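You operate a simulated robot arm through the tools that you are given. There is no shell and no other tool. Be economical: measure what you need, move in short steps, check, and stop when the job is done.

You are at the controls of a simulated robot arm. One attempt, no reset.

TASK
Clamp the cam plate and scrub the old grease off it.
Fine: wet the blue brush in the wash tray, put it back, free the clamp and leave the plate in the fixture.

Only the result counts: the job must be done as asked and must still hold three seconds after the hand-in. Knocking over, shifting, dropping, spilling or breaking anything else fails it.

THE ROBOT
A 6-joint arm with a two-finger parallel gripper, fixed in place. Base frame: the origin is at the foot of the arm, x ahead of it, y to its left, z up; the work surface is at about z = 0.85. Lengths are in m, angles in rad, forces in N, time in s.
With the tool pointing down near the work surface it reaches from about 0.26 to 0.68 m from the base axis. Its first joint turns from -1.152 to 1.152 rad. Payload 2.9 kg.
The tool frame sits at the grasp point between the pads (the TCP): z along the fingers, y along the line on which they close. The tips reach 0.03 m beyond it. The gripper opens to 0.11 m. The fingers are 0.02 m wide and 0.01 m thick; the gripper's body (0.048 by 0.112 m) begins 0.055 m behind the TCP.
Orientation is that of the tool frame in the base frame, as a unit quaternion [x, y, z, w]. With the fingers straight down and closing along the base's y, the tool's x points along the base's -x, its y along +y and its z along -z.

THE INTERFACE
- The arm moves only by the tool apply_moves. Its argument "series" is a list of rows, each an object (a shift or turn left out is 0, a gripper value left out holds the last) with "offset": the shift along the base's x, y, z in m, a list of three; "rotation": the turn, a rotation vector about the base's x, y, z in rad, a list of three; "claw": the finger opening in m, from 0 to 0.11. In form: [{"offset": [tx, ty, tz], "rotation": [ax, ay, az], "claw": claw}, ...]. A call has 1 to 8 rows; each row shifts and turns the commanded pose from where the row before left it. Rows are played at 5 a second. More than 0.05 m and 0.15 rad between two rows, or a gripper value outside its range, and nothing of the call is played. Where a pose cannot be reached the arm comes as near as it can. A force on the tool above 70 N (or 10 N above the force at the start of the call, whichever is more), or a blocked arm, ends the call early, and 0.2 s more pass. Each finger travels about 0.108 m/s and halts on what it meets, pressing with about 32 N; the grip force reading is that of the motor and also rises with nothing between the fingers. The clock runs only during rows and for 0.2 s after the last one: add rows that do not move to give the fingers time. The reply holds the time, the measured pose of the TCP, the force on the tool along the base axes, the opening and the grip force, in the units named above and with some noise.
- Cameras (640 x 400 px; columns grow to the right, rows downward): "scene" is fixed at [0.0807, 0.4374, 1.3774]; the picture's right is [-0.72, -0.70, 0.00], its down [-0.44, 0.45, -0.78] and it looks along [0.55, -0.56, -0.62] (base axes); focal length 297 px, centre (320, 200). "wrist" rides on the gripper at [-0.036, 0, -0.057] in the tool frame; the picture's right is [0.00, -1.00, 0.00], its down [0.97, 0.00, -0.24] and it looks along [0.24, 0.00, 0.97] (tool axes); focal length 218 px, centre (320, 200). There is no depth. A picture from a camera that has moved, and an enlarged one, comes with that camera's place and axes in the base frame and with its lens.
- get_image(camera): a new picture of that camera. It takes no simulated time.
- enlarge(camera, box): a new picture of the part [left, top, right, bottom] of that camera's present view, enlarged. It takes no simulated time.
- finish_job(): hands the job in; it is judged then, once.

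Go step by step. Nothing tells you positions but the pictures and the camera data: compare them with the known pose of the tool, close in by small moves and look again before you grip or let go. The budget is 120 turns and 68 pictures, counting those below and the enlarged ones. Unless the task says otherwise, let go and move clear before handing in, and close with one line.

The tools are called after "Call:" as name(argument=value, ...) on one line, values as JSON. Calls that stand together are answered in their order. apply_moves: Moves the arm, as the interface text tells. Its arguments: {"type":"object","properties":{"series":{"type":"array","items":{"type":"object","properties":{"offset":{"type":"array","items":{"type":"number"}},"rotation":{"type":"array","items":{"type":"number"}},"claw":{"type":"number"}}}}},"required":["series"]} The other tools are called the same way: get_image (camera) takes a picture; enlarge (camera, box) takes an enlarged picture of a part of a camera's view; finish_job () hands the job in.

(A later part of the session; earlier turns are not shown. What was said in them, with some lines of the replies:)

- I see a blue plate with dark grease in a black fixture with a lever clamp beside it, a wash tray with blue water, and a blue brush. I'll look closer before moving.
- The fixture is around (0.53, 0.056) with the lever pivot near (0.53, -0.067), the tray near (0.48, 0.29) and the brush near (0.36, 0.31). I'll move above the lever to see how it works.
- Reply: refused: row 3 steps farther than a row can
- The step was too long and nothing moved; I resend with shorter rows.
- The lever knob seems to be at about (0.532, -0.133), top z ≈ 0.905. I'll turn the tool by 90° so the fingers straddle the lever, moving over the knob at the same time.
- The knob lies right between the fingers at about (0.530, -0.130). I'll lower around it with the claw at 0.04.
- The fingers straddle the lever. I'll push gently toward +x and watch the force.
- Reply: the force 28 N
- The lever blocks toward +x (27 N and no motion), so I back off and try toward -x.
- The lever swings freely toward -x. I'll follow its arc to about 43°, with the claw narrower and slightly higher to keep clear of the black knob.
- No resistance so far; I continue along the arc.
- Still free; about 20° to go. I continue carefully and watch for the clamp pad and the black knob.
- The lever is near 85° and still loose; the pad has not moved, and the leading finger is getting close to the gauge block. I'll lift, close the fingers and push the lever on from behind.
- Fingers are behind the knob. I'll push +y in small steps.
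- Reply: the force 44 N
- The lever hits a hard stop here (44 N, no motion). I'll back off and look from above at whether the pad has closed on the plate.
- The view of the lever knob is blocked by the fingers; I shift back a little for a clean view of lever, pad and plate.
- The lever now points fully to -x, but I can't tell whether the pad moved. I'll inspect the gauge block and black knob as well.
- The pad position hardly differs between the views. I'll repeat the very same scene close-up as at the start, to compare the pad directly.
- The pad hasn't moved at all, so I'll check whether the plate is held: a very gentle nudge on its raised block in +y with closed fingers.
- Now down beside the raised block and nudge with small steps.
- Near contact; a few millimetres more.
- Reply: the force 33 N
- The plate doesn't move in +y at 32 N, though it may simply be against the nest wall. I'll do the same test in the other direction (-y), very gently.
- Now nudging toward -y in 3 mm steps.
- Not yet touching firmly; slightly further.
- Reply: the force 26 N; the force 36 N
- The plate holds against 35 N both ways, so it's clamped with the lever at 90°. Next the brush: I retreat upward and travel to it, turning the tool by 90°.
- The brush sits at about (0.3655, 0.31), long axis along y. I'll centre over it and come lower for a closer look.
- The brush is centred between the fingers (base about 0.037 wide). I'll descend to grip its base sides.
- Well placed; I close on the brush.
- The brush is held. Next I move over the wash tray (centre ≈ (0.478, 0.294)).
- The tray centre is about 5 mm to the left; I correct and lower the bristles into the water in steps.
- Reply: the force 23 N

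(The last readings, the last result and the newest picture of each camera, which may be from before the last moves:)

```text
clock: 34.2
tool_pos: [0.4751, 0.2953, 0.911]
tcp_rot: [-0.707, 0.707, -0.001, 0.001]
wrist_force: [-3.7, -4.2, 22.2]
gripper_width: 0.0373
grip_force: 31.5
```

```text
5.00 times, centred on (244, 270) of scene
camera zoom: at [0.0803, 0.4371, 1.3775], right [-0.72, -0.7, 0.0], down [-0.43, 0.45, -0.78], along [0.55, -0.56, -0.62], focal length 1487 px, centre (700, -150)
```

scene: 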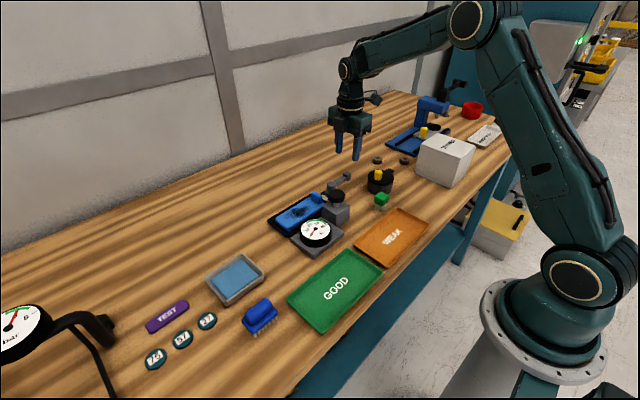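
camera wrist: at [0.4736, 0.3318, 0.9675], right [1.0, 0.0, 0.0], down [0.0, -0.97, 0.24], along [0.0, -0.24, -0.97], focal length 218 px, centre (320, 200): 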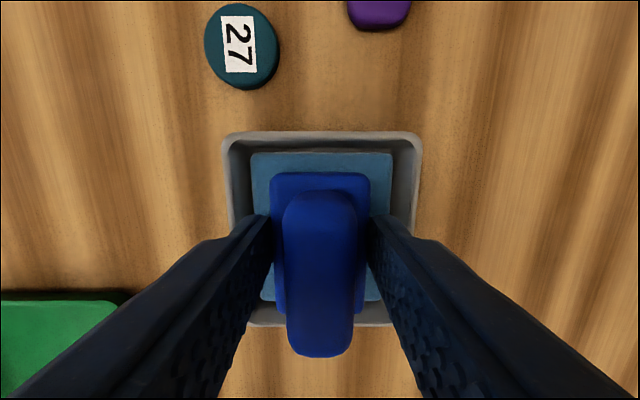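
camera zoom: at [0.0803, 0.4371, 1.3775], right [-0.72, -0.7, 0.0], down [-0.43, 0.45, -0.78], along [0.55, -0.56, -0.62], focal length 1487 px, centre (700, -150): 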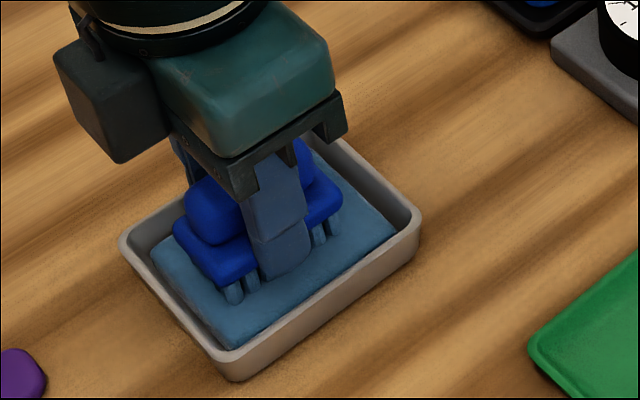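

The brush presses the soaked pad in the tray with 22 N and its bristles look wet. I hold briefly, then lift and check.

Call:
apply_moves(series=[{"offset": [0, 0, 0.002]}, {}, {}, {"offset": [0, 0, 0.03]}, {"offset": [0, 0, 0.04]}, {}])

Call:
enlarge(camera="scene", box=[170, 200, 298, 280])

```text
clock: 35.6
tool_pos: [0.4732, 0.2934, 0.9804]
tcp_rot: [0.707, -0.707, 0.0, 0.0]
wrist_force: [0.9, -0.2, -0.6]
gripper_width: 0.0369
grip_force: 32.2
```

```text
5.00 times, centred on (234, 240) of scene
camera zoom: at [0.0807, 0.4374, 1.3774], right [-0.72, -0.7, 0.0], down [-0.44, 0.45, -0.78], along [0.55, -0.56, -0.62], focal length 1487 px, centre (750, 0)
```

zoom: 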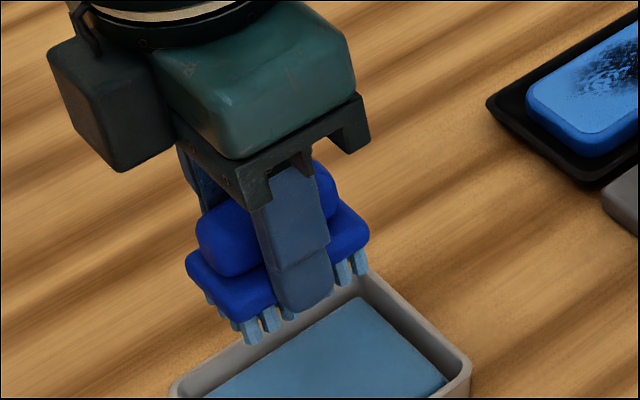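

The bristles are wet. Now over to the grease patch, centred at about (0.532, 0.057).

Call:
apply_moves(series=[{"offset": [0.01, -0.04, 0]}, {"offset": [0.01, -0.04, 0]}, {"offset": [0.01, -0.04, 0]}, {"offset": [0.01, -0.04, 0]}, {"offset": [0.01, -0.04, 0]}, {"offset": [0.009, -0.036, 0]}, {}])

Call:
get_image(camera="wrist")

Call:
enlarge(camera="scene", box=[240, 150, 368, 230])

```text
clock: 37.2
tool_pos: [0.5337, 0.0573, 0.9799]
tcp_rot: [0.708, -0.707, 0.0, -0.001]
wrist_force: [0.1, 0.1, -0.6]
gripper_width: 0.0369
grip_force: 32.3
```

```text
23 pictures are left
camera wrist: at [0.533, 0.0937, 1.0363], right [1.0, 0.0, 0.0], down [0.0, -0.97, 0.24], along [0.0, -0.24, -0.97], focal length 218 px, centre (320, 200)
```

wrist: 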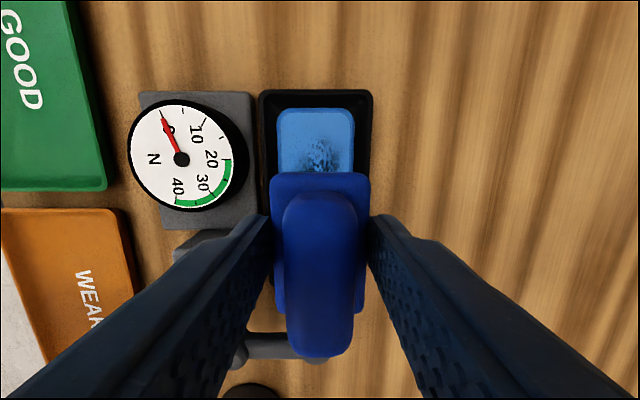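

```text
5.00 times, centred on (304, 190) of scene
camera zoom: at [0.0807, 0.4374, 1.3774], right [-0.72, -0.7, 0.0], down [-0.44, 0.45, -0.78], along [0.55, -0.56, -0.62], focal length 1487 px, centre (400, 250)
```

zoom: 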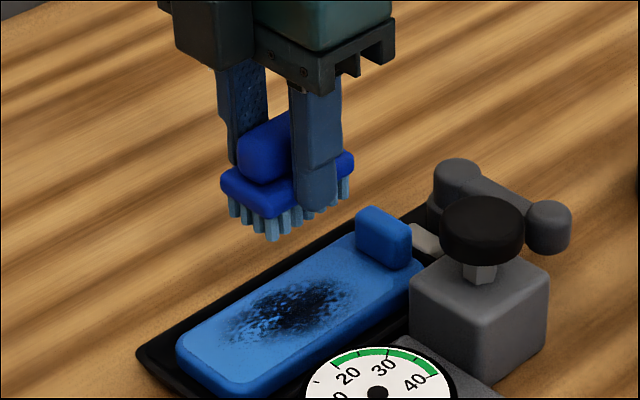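

The brush is above the plate. I lower carefully until it contacts.

Call:
apply_moves(series=[{"offset": [-0.002, 0, -0.025]}, {"offset": [0, 0, -0.02]}, {"offset": [0, 0, -0.005]}, {"offset": [0, 0, -0.003]}, {}])

```text
clock: 38.4
tool_pos: [0.53, 0.0579, 0.9271]
tcp_rot: [0.707, -0.707, -0.001, 0.0]
wrist_force: [-0.1, 0.2, -1.1]
gripper_width: 0.0371
grip_force: 31.8
```

Call:
apply_moves(series=[{"offset": [0, 0, -0.002]}, {"offset": [0, 0, -0.002]}, {"offset": [0, 0, -0.001]}, {}])

```text
clock: 39.4
tool_pos: [0.5294, 0.0581, 0.9218]
tcp_rot: [-0.707, 0.707, 0.0, 0.0]
wrist_force: [-0.2, 0.2, 0.0]
gripper_width: 0.037
grip_force: 31.6
```

No contact yet at TCP z 0.922; I keep lowering in 2 mm steps.

Call:
apply_moves(series=[{"offset": [0, 0, -0.002]}, {"offset": [0, 0, -0.002]}, {}])

Call:
enlarge(camera="scene", box=[240, 150, 368, 230])

```text
clock: 40.2
tool_pos: [0.531, 0.0585, 0.9184]
tcp_rot: [0.707, -0.707, -0.001, 0.0]
wrist_force: [0.3, 0.2, -0.5]
gripper_width: 0.0371
grip_force: 32.5
```

```text
5.00 times, centred on (304, 190) of scene
camera zoom: at [0.0807, 0.4374, 1.3774], right [-0.72, -0.7, 0.0], down [-0.44, 0.45, -0.78], along [0.55, -0.56, -0.62], focal length 1487 px, centre (400, 250)
```

zoom: 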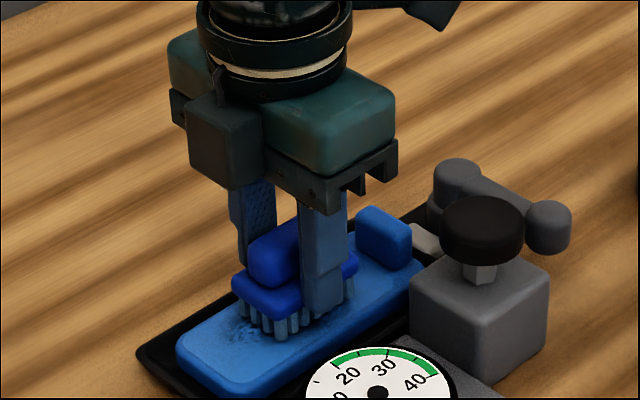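

Very close to the plate; a few more small steps.

Call:
apply_moves(series=[{"offset": [0, 0, -0.002]}, {"offset": [0, 0, -0.001]}, {}])

Call:
apply_moves(series=[{"offset": [0, 0, -0.001]}, {"offset": [0, 0, -0.001]}, {}])

```text
clock: 41.0
tool_pos: [0.5288, 0.0598, 0.9153]
tcp_rot: [0.707, -0.707, 0.0, 0.0]
wrist_force: [0.4, 0.0, -0.3]
gripper_width: 0.037
grip_force: 32.1
```

```text
clock: 41.8
tool_pos: [0.5302, 0.0587, 0.9143]
tcp_rot: [-0.707, 0.707, -0.001, 0.001]
wrist_force: [-4.5, 0.7, 15.0]
gripper_width: 0.0369
grip_force: 32.2
```

Contact at 15 N. Now scrub along the plate with small strokes.

Call:
apply_moves(series=[{"offset": [0, 0.008, 0]}, {"offset": [0, 0.008, 0]}, {"offset": [0, -0.008, 0]}, {"offset": [0, -0.008, 0]}, {"offset": [0, -0.008, 0]}, {"offset": [0, -0.005, 0]}, {"offset": [0, 0.007, 0]}, {"offset": [0, 0.006, 0]}])

Call:
enlarge(camera="scene", box=[240, 150, 368, 230])

```text
clock: 43.6
tool_pos: [0.5312, 0.0571, 0.9139]
tcp_rot: [-0.707, 0.708, -0.001, 0.0]
wrist_force: [-0.1, -9.5, 24.7]
gripper_width: 0.0371
grip_force: 31.8
```

```text
5.00 times, centred on (304, 190) of scene
camera zoom: at [0.0803, 0.4371, 1.3775], right [-0.72, -0.7, 0.0], down [-0.43, 0.45, -0.78], along [0.55, -0.56, -0.62], focal length 1487 px, centre (400, 250)
```

zoom: 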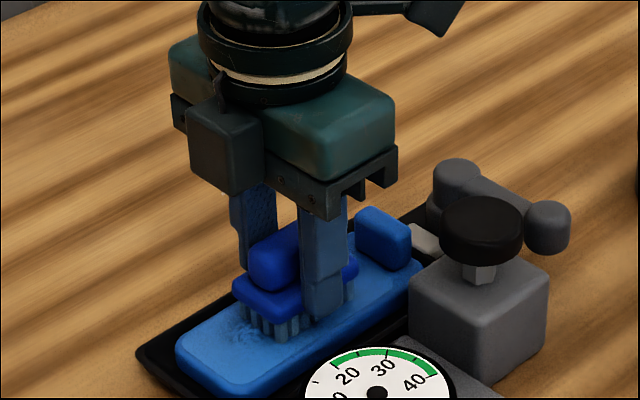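

The grease fades. I continue with more strokes, reaching further in +y and a bit sideways.

Call:
apply_moves(series=[{"offset": [0.005, 0.009, 0]}, {"offset": [0, 0.009, 0]}, {"offset": [-0.005, 0.002, 0]}, {"offset": [-0.005, -0.01, 0]}, {"offset": [0, -0.01, 0]}, {"offset": [0, -0.01, 0]}, {"offset": [0.005, -0.003, 0]}, {"offset": [0.005, 0.006, 0]}])

Call:
apply_moves(series=[{"offset": [0, 0.01, 0]}, {"offset": [0, 0.01, 0]}, {"offset": [-0.005, 0.006, 0]}, {"offset": [-0.005, -0.008, 0]}, {"offset": [0, -0.01, 0]}, {"offset": [0, -0.01, 0]}, {"offset": [0.005, -0.002, 0]}, {"offset": [0, 0.01, 0]}])

Call:
apply_moves(series=[{"offset": [0, 0.01, 0]}, {"offset": [0, 0.01, 0]}, {"offset": [0, -0.01, 0]}, {"offset": [0, -0.01, 0]}, {"offset": [0, -0.009, 0]}, {"offset": [0, 0.01, 0]}, {"offset": [0, 0, 0.03]}, {"offset": [0, 0.0, 0.035]}])

Call:
enlarge(camera="scene", box=[240, 150, 368, 230])

```text
clock: 45.4
tool_pos: [0.5361, 0.0484, 0.9148]
tcp_rot: [-0.706, 0.709, -0.001, 0.0]
wrist_force: [-3.5, -7.4, 24.0]
gripper_width: 0.0371
grip_force: 32.2
```

```text
clock: 47.2
tool_pos: [0.5309, 0.0554, 0.9131]
tcp_rot: [-0.706, 0.708, -0.002, 0.0]
wrist_force: [0.2, -9.3, 24.5]
gripper_width: 0.0368
grip_force: 32.0
```

```text
clock: 49.0
tool_pos: [0.5315, 0.0578, 0.9775]
tcp_rot: [0.707, -0.707, 0.0, 0.0]
wrist_force: [-1.2, -0.4, -0.3]
gripper_width: 0.0368
grip_force: 32.0
```

```text
5.00 times, centred on (304, 190) of scene
camera zoom: at [0.0807, 0.4374, 1.3774], right [-0.72, -0.7, 0.0], down [-0.44, 0.45, -0.78], along [0.55, -0.56, -0.62], focal length 1487 px, centre (400, 250)
```

zoom: 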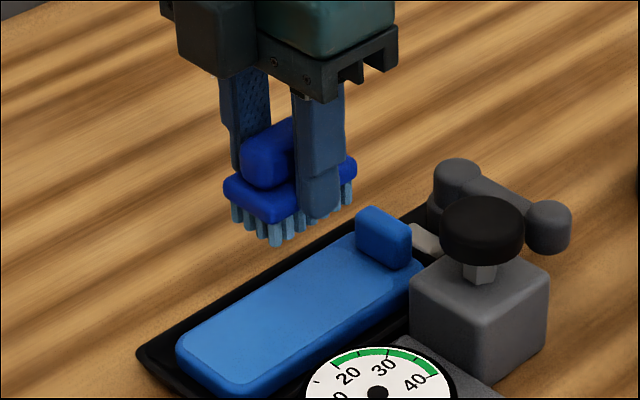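

The plate is clean. I take the brush back to its place at (0.3645, 0.309).

Call:
apply_moves(series=[{"offset": [0, 0, 0.02]}, {"offset": [-0.0238, 0.0359, 0]}, {"offset": [-0.0238, 0.0359, 0]}, {"offset": [-0.0238, 0.0359, 0]}, {"offset": [-0.0238, 0.0359, 0]}, {"offset": [-0.0238, 0.0359, 0]}, {"offset": [-0.0238, 0.0359, 0]}, {"offset": [-0.0238, 0.0359, 0]}])

Call:
apply_moves(series=[{"offset": [0, 0, -0.03]}, {"offset": [0, 0, -0.03]}, {}])

Call:
get_image(camera="wrist")

```text
clock: 50.8
tool_pos: [0.3631, 0.309, 0.997]
tcp_rot: [-0.707, 0.707, 0.001, 0.001]
wrist_force: [0.5, 0.9, -0.9]
gripper_width: 0.0373
grip_force: 31.9
```

```text
clock: 51.6
tool_pos: [0.3635, 0.3084, 0.9373]
tcp_rot: [-0.707, 0.707, 0.0, 0.0]
wrist_force: [-0.1, -0.1, -0.7]
gripper_width: 0.0371
grip_force: 31.9
```

```text
18 pictures are left
camera wrist: at [0.3638, 0.3453, 0.9934], right [1.0, 0.0, 0.0], down [0.0, -0.97, 0.24], along [0.0, -0.24, -0.97], focal length 218 px, centre (320, 200)
```

wrist: 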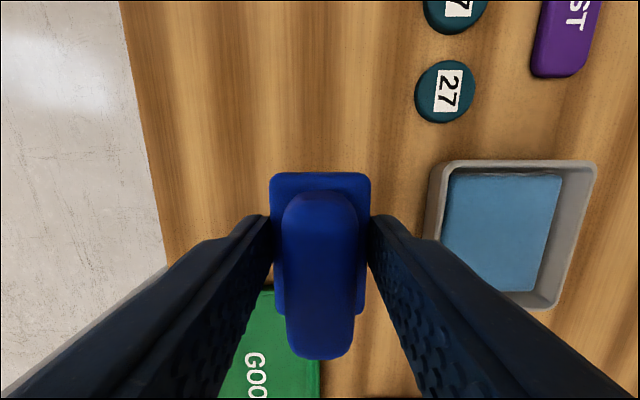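

Right above its old spot. I lower it to the table height it stood at (TCP z ≈ 0.894).

Call:
apply_moves(series=[{"offset": [0.001, 0, -0.025]}, {"offset": [0, 0, -0.01]}, {"offset": [0, 0, -0.004]}, {"offset": [0, 0, -0.002]}, {}])

```text
clock: 52.8
tool_pos: [0.3637, 0.3087, 0.8972]
tcp_rot: [0.708, -0.706, 0.0, 0.0]
wrist_force: [-0.6, -0.1, 0.0]
gripper_width: 0.0372
grip_force: 31.8
```

Call:
apply_moves(series=[{"offset": [0, 0, -0.001]}, {"offset": [0, 0, -0.001]}, {"offset": [0, 0, -0.001]}, {}])

```text
clock: 53.8
tool_pos: [0.3649, 0.3097, 0.8945]
tcp_rot: [0.707, -0.707, 0.0, 0.001]
wrist_force: [0.5, 0.0, -0.9]
gripper_width: 0.0373
grip_force: 32.2
```

Still no contact force; another millimetre or two.

Call:
apply_moves(series=[{"offset": [0, 0, -0.001]}, {}])

Call:
apply_moves(series=[{"offset": [0, 0, -0.001]}, {}])

```text
clock: 54.4
tool_pos: [0.3647, 0.3096, 0.8935]
tcp_rot: [-0.707, 0.707, -0.001, 0.0]
wrist_force: [-0.5, -0.2, -0.7]
gripper_width: 0.0368
grip_force: 32.1
```

```text
clock: 55.0
tool_pos: [0.3656, 0.309, 0.892]
tcp_rot: [-0.707, 0.707, 0.0, 0.0]
wrist_force: [-3.7, -2.1, 10.3]
gripper_width: 0.0371
grip_force: 31.5
```

The brush touches the table. I open the claw and lift away.

Call:
apply_moves(series=[{"offset": [0, 0, 0.001]}, {"claw": 0.06}, {}, {}, {"offset": [0, 0, 0.03]}, {"offset": [0, 0, 0.04]}, {"offset": [0, 0, 0.045]}, {}])

Call:
get_image(camera="wrist")

```text
clock: 56.8
tool_pos: [0.3635, 0.3085, 1.0108]
tcp_rot: [-0.707, 0.707, 0.0, 0.001]
wrist_force: [0.5, -0.7, -0.4]
gripper_width: 0.06
grip_force: 0.1
```

```text
17 pictures are left
camera wrist: at [0.3641, 0.3458, 1.0665], right [1.0, 0.0, 0.0], down [0.0, -0.97, 0.24], along [0.0, -0.24, -0.97], focal length 218 px, centre (320, 200)
```

wrist: 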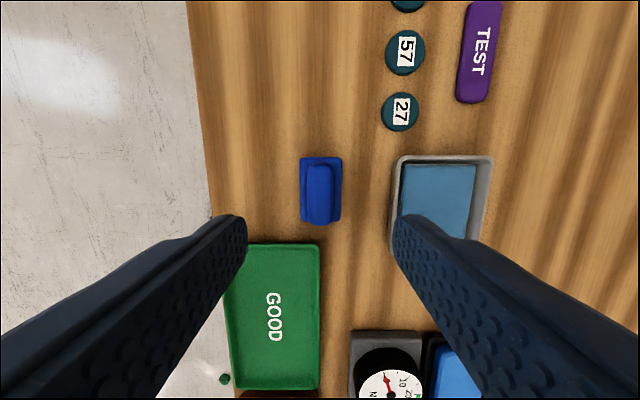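

The brush stands in its place. Now back to the lever: travel over at height, turning the tool back so the fingers close along y.

Call:
apply_moves(series=[{"offset": [0.0093, -0.0341, 0], "rotation": [0, 0, -0.1428], "claw": 0.034}, {"offset": [0.0093, -0.0341, 0], "rotation": [0, 0, -0.1428]}, {"offset": [0.0093, -0.0341, 0], "rotation": [0, 0, -0.1428]}, {"offset": [0.0093, -0.0341, 0], "rotation": [0, 0, -0.1428]}, {"offset": [0.0093, -0.0341, 0], "rotation": [0, 0, -0.1428]}, {"offset": [0.0093, -0.0341, 0], "rotation": [0, 0, -0.1428]}, {"offset": [0.0093, -0.0341, 0], "rotation": [0, 0, -0.1428]}, {"offset": [0.0093, -0.0341, 0], "rotation": [0, 0, -0.1428]}])

Call:
apply_moves(series=[{"offset": [0.0093, -0.0341, 0], "rotation": [0, 0, -0.1428]}, {"offset": [0.0093, -0.0341, 0], "rotation": [0, 0, -0.1428]}, {"offset": [0.0093, -0.0341, 0], "rotation": [0, 0, -0.1428]}, {}])

Call:
get_image(camera="wrist")

```text
clock: 58.6
tool_pos: [0.4409, 0.0364, 1.0092]
tcp_rot: [-0.211, 0.977, 0.0, 0.0]
wrist_force: [0.2, 0.1, -0.5]
gripper_width: 0.0339
grip_force: 0.1
```

```text
clock: 59.6
tool_pos: [0.4668, -0.0627, 1.009]
tcp_rot: [0.001, 1.0, 0.0, 0.001]
wrist_force: [-0.4, 0.4, -0.3]
gripper_width: 0.034
grip_force: 0.1
```

```text
16 pictures are left
camera wrist: at [0.5033, -0.0626, 1.0652], right [0.0, -1.0, 0.0], down [-0.97, 0.0, 0.24], along [-0.24, 0.0, -0.97], focal length 218 px, centre (320, 200)
```

wrist: 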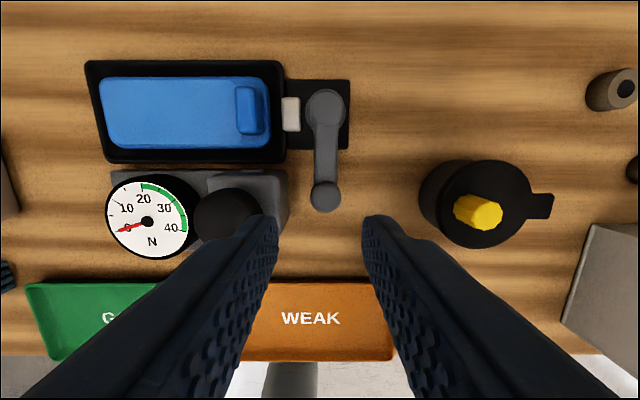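

Knob at about (0.468, -0.067). I align and lower around it.

Call:
apply_moves(series=[{"offset": [0, -0.0042, -0.02]}, {"offset": [0, 0, -0.04]}, {"offset": [0, 0, -0.03]}, {"offset": [0, 0, -0.015]}, {}])

Call:
get_image(camera="wrist")

```text
clock: 60.8
tool_pos: [0.466, -0.0702, 0.9047]
tcp_rot: [0.0, 1.0, 0.0, 0.0]
wrist_force: [-1.0, 0.2, 0.8]
gripper_width: 0.0339
grip_force: 0.1
```

```text
15 pictures are left
camera wrist: at [0.5025, -0.0691, 0.9611], right [0.0, -1.0, 0.0], down [-0.97, 0.0, 0.24], along [-0.24, 0.0, -0.97], focal length 218 px, centre (320, 200)
```

wrist: 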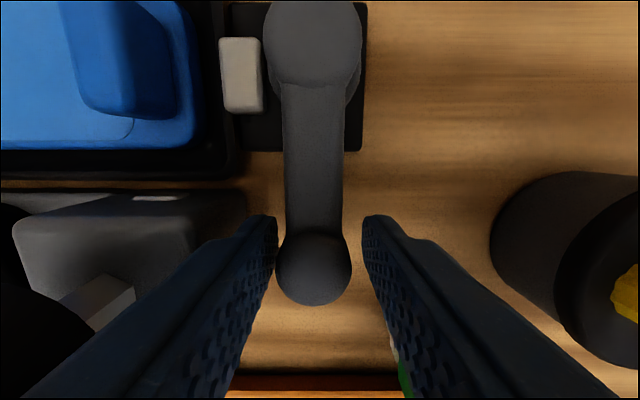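

Fingers straddle the knob. Now swing the lever back along its arc.

Call:
apply_moves(series=[{"offset": [0.0006, -0.0115, 0], "rotation": [0, 0, 0.15]}, {"offset": [0.003, -0.0096, 0], "rotation": [0, 0, 0.15]}, {"offset": [0.0045, -0.0091, 0], "rotation": [0, 0, 0.15]}, {"offset": [0.0057, -0.0082, 0], "rotation": [0, 0, 0.15]}, {"offset": [0.007, -0.0073, 0], "rotation": [0, 0, 0.15]}, {}])

Call:
get_image(camera="wrist")

```text
clock: 62.2
tool_pos: [0.4876, -0.1159, 0.9038]
tcp_rot: [-0.367, 0.93, -0.001, -0.001]
wrist_force: [-0.2, 1.2, -0.4]
gripper_width: 0.0346
grip_force: 0.5
```

```text
14 pictures are left
camera wrist: at [0.5136, -0.0905, 0.9601], right [0.68, -0.73, 0.0], down [-0.71, -0.66, 0.24], along [-0.18, -0.16, -0.97], focal length 218 px, centre (320, 200)
```

wrist: 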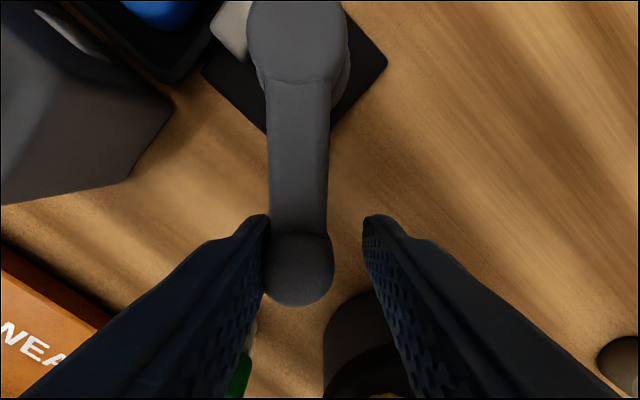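

The lever follows. I complete the swing.

Call:
apply_moves(series=[{"offset": [0.0079, -0.0062, 0], "rotation": [0, 0, 0.15]}, {"offset": [0.0088, -0.005, 0], "rotation": [0, 0, 0.15]}, {"offset": [0.0094, -0.0035, 0], "rotation": [0, 0, 0.15]}, {"offset": [0.0099, -0.0022, 0], "rotation": [0, 0, 0.15]}, {"offset": [0.01, -0.0006, 0], "rotation": [0, 0, 0.15]}, {"offset": [0.004, 0, 0]}, {}])

Call:
get_image(camera="wrist")

```text
clock: 63.8
tool_pos: [0.5387, -0.1335, 0.9028]
tcp_rot: [-0.682, 0.731, 0.0, 0.0]
wrist_force: [-4.0, -1.7, 1.0]
gripper_width: 0.0358
grip_force: 1.8
```

```text
13 pictures are left
camera wrist: at [0.54, -0.096, 0.9597], right [1.0, -0.07, 0.0], down [-0.07, -0.97, 0.24], along [-0.02, -0.24, -0.97], focal length 218 px, centre (320, 200)
```

wrist: 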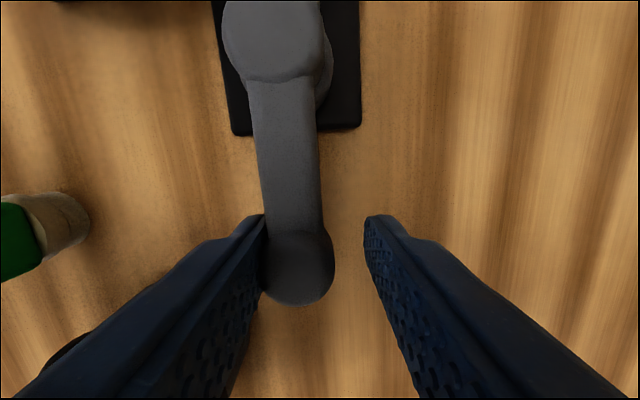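

The lever appears back at its start; one slight push more to confirm the stop.

Call:
apply_moves(series=[{"offset": [0.003, 0, 0]}, {"offset": [0.002, 0, 0]}, {}])

```text
clock: 64.6
tool_pos: [0.5423, -0.1321, 0.9018]
tcp_rot: [-0.682, 0.732, 0.001, -0.001]
wrist_force: [-17.5, -2.5, -1.1]
gripper_width: 0.0432
grip_force: 8.9
```

At the stop (17 N). I back off, lift clear and take a final look.

Call:
apply_moves(series=[{"offset": [-0.01, 0, 0], "claw": 0.04}, {"offset": [-0.001, 0, 0.03]}, {"offset": [0, 0, 0.045]}, {"offset": [0, 0, 0.045]}, {"offset": [-0.03, 0, 0.03]}, {"offset": [-0.03, 0, 0.03]}, {}])

Call:
get_image(camera="scene")

Call:
enlarge(camera="scene", box=[240, 150, 440, 275])

Call:
enlarge(camera="scene", box=[130, 240, 290, 340])

```text
clock: 66.2
tool_pos: [0.4705, -0.1339, 1.0825]
tcp_rot: [-0.681, 0.732, 0.0, 0.0]
wrist_force: [-0.1, 0.2, 0.3]
gripper_width: 0.0401
grip_force: 0.1
```

```text
12 pictures are left
```

scene: 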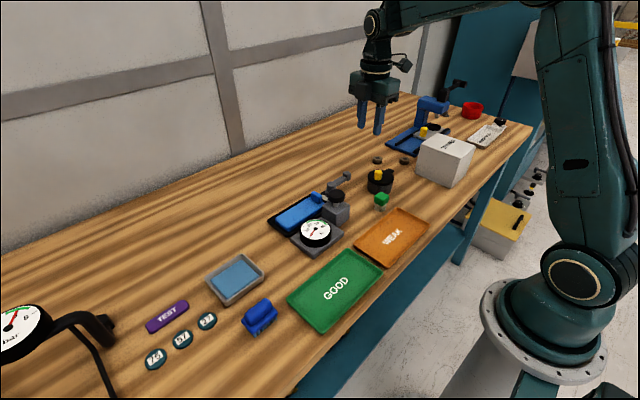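

```text
3.20 times, centred on (340, 212) of scene
camera zoom: at [0.0807, 0.4374, 1.3774], right [-0.72, -0.7, 0.0], down [-0.44, 0.45, -0.78], along [0.55, -0.56, -0.62], focal length 952 px, centre (256, 160)
```

zoom: 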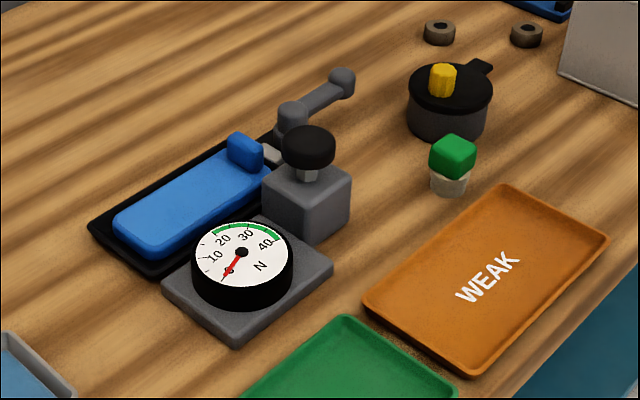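

```text
4.00 times, centred on (210, 290) of scene
camera zoom: at [0.0807, 0.4374, 1.3774], right [-0.72, -0.7, 0.0], down [-0.44, 0.45, -0.78], along [0.55, -0.56, -0.62], focal length 1190 px, centre (760, -160)
```

zoom: 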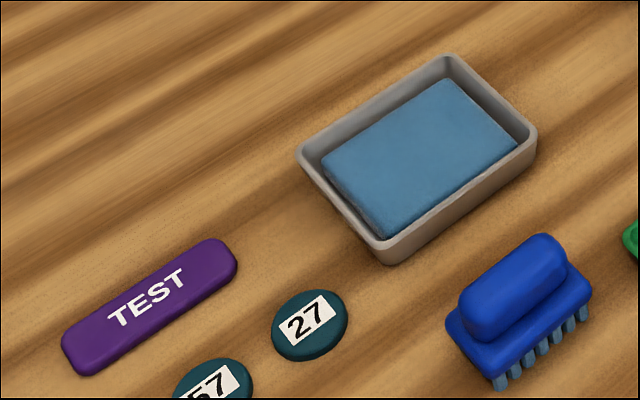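

The plate is clean and in its fixture, the wet brush is back in its spot, the lever is back at its starting position and nothing else has moved. I hand in.

Call:
finish_job()

```text
The job is handed in.
```

I scrubbed the cam plate clean with the wetted blue brush, put the brush back, freed the clamp and left the plate in the fixture. The clamp's light grey pad never visibly moved, so I judged the plate clamped because it held against about 35 N along its length; I didn't run that test with the lever open.
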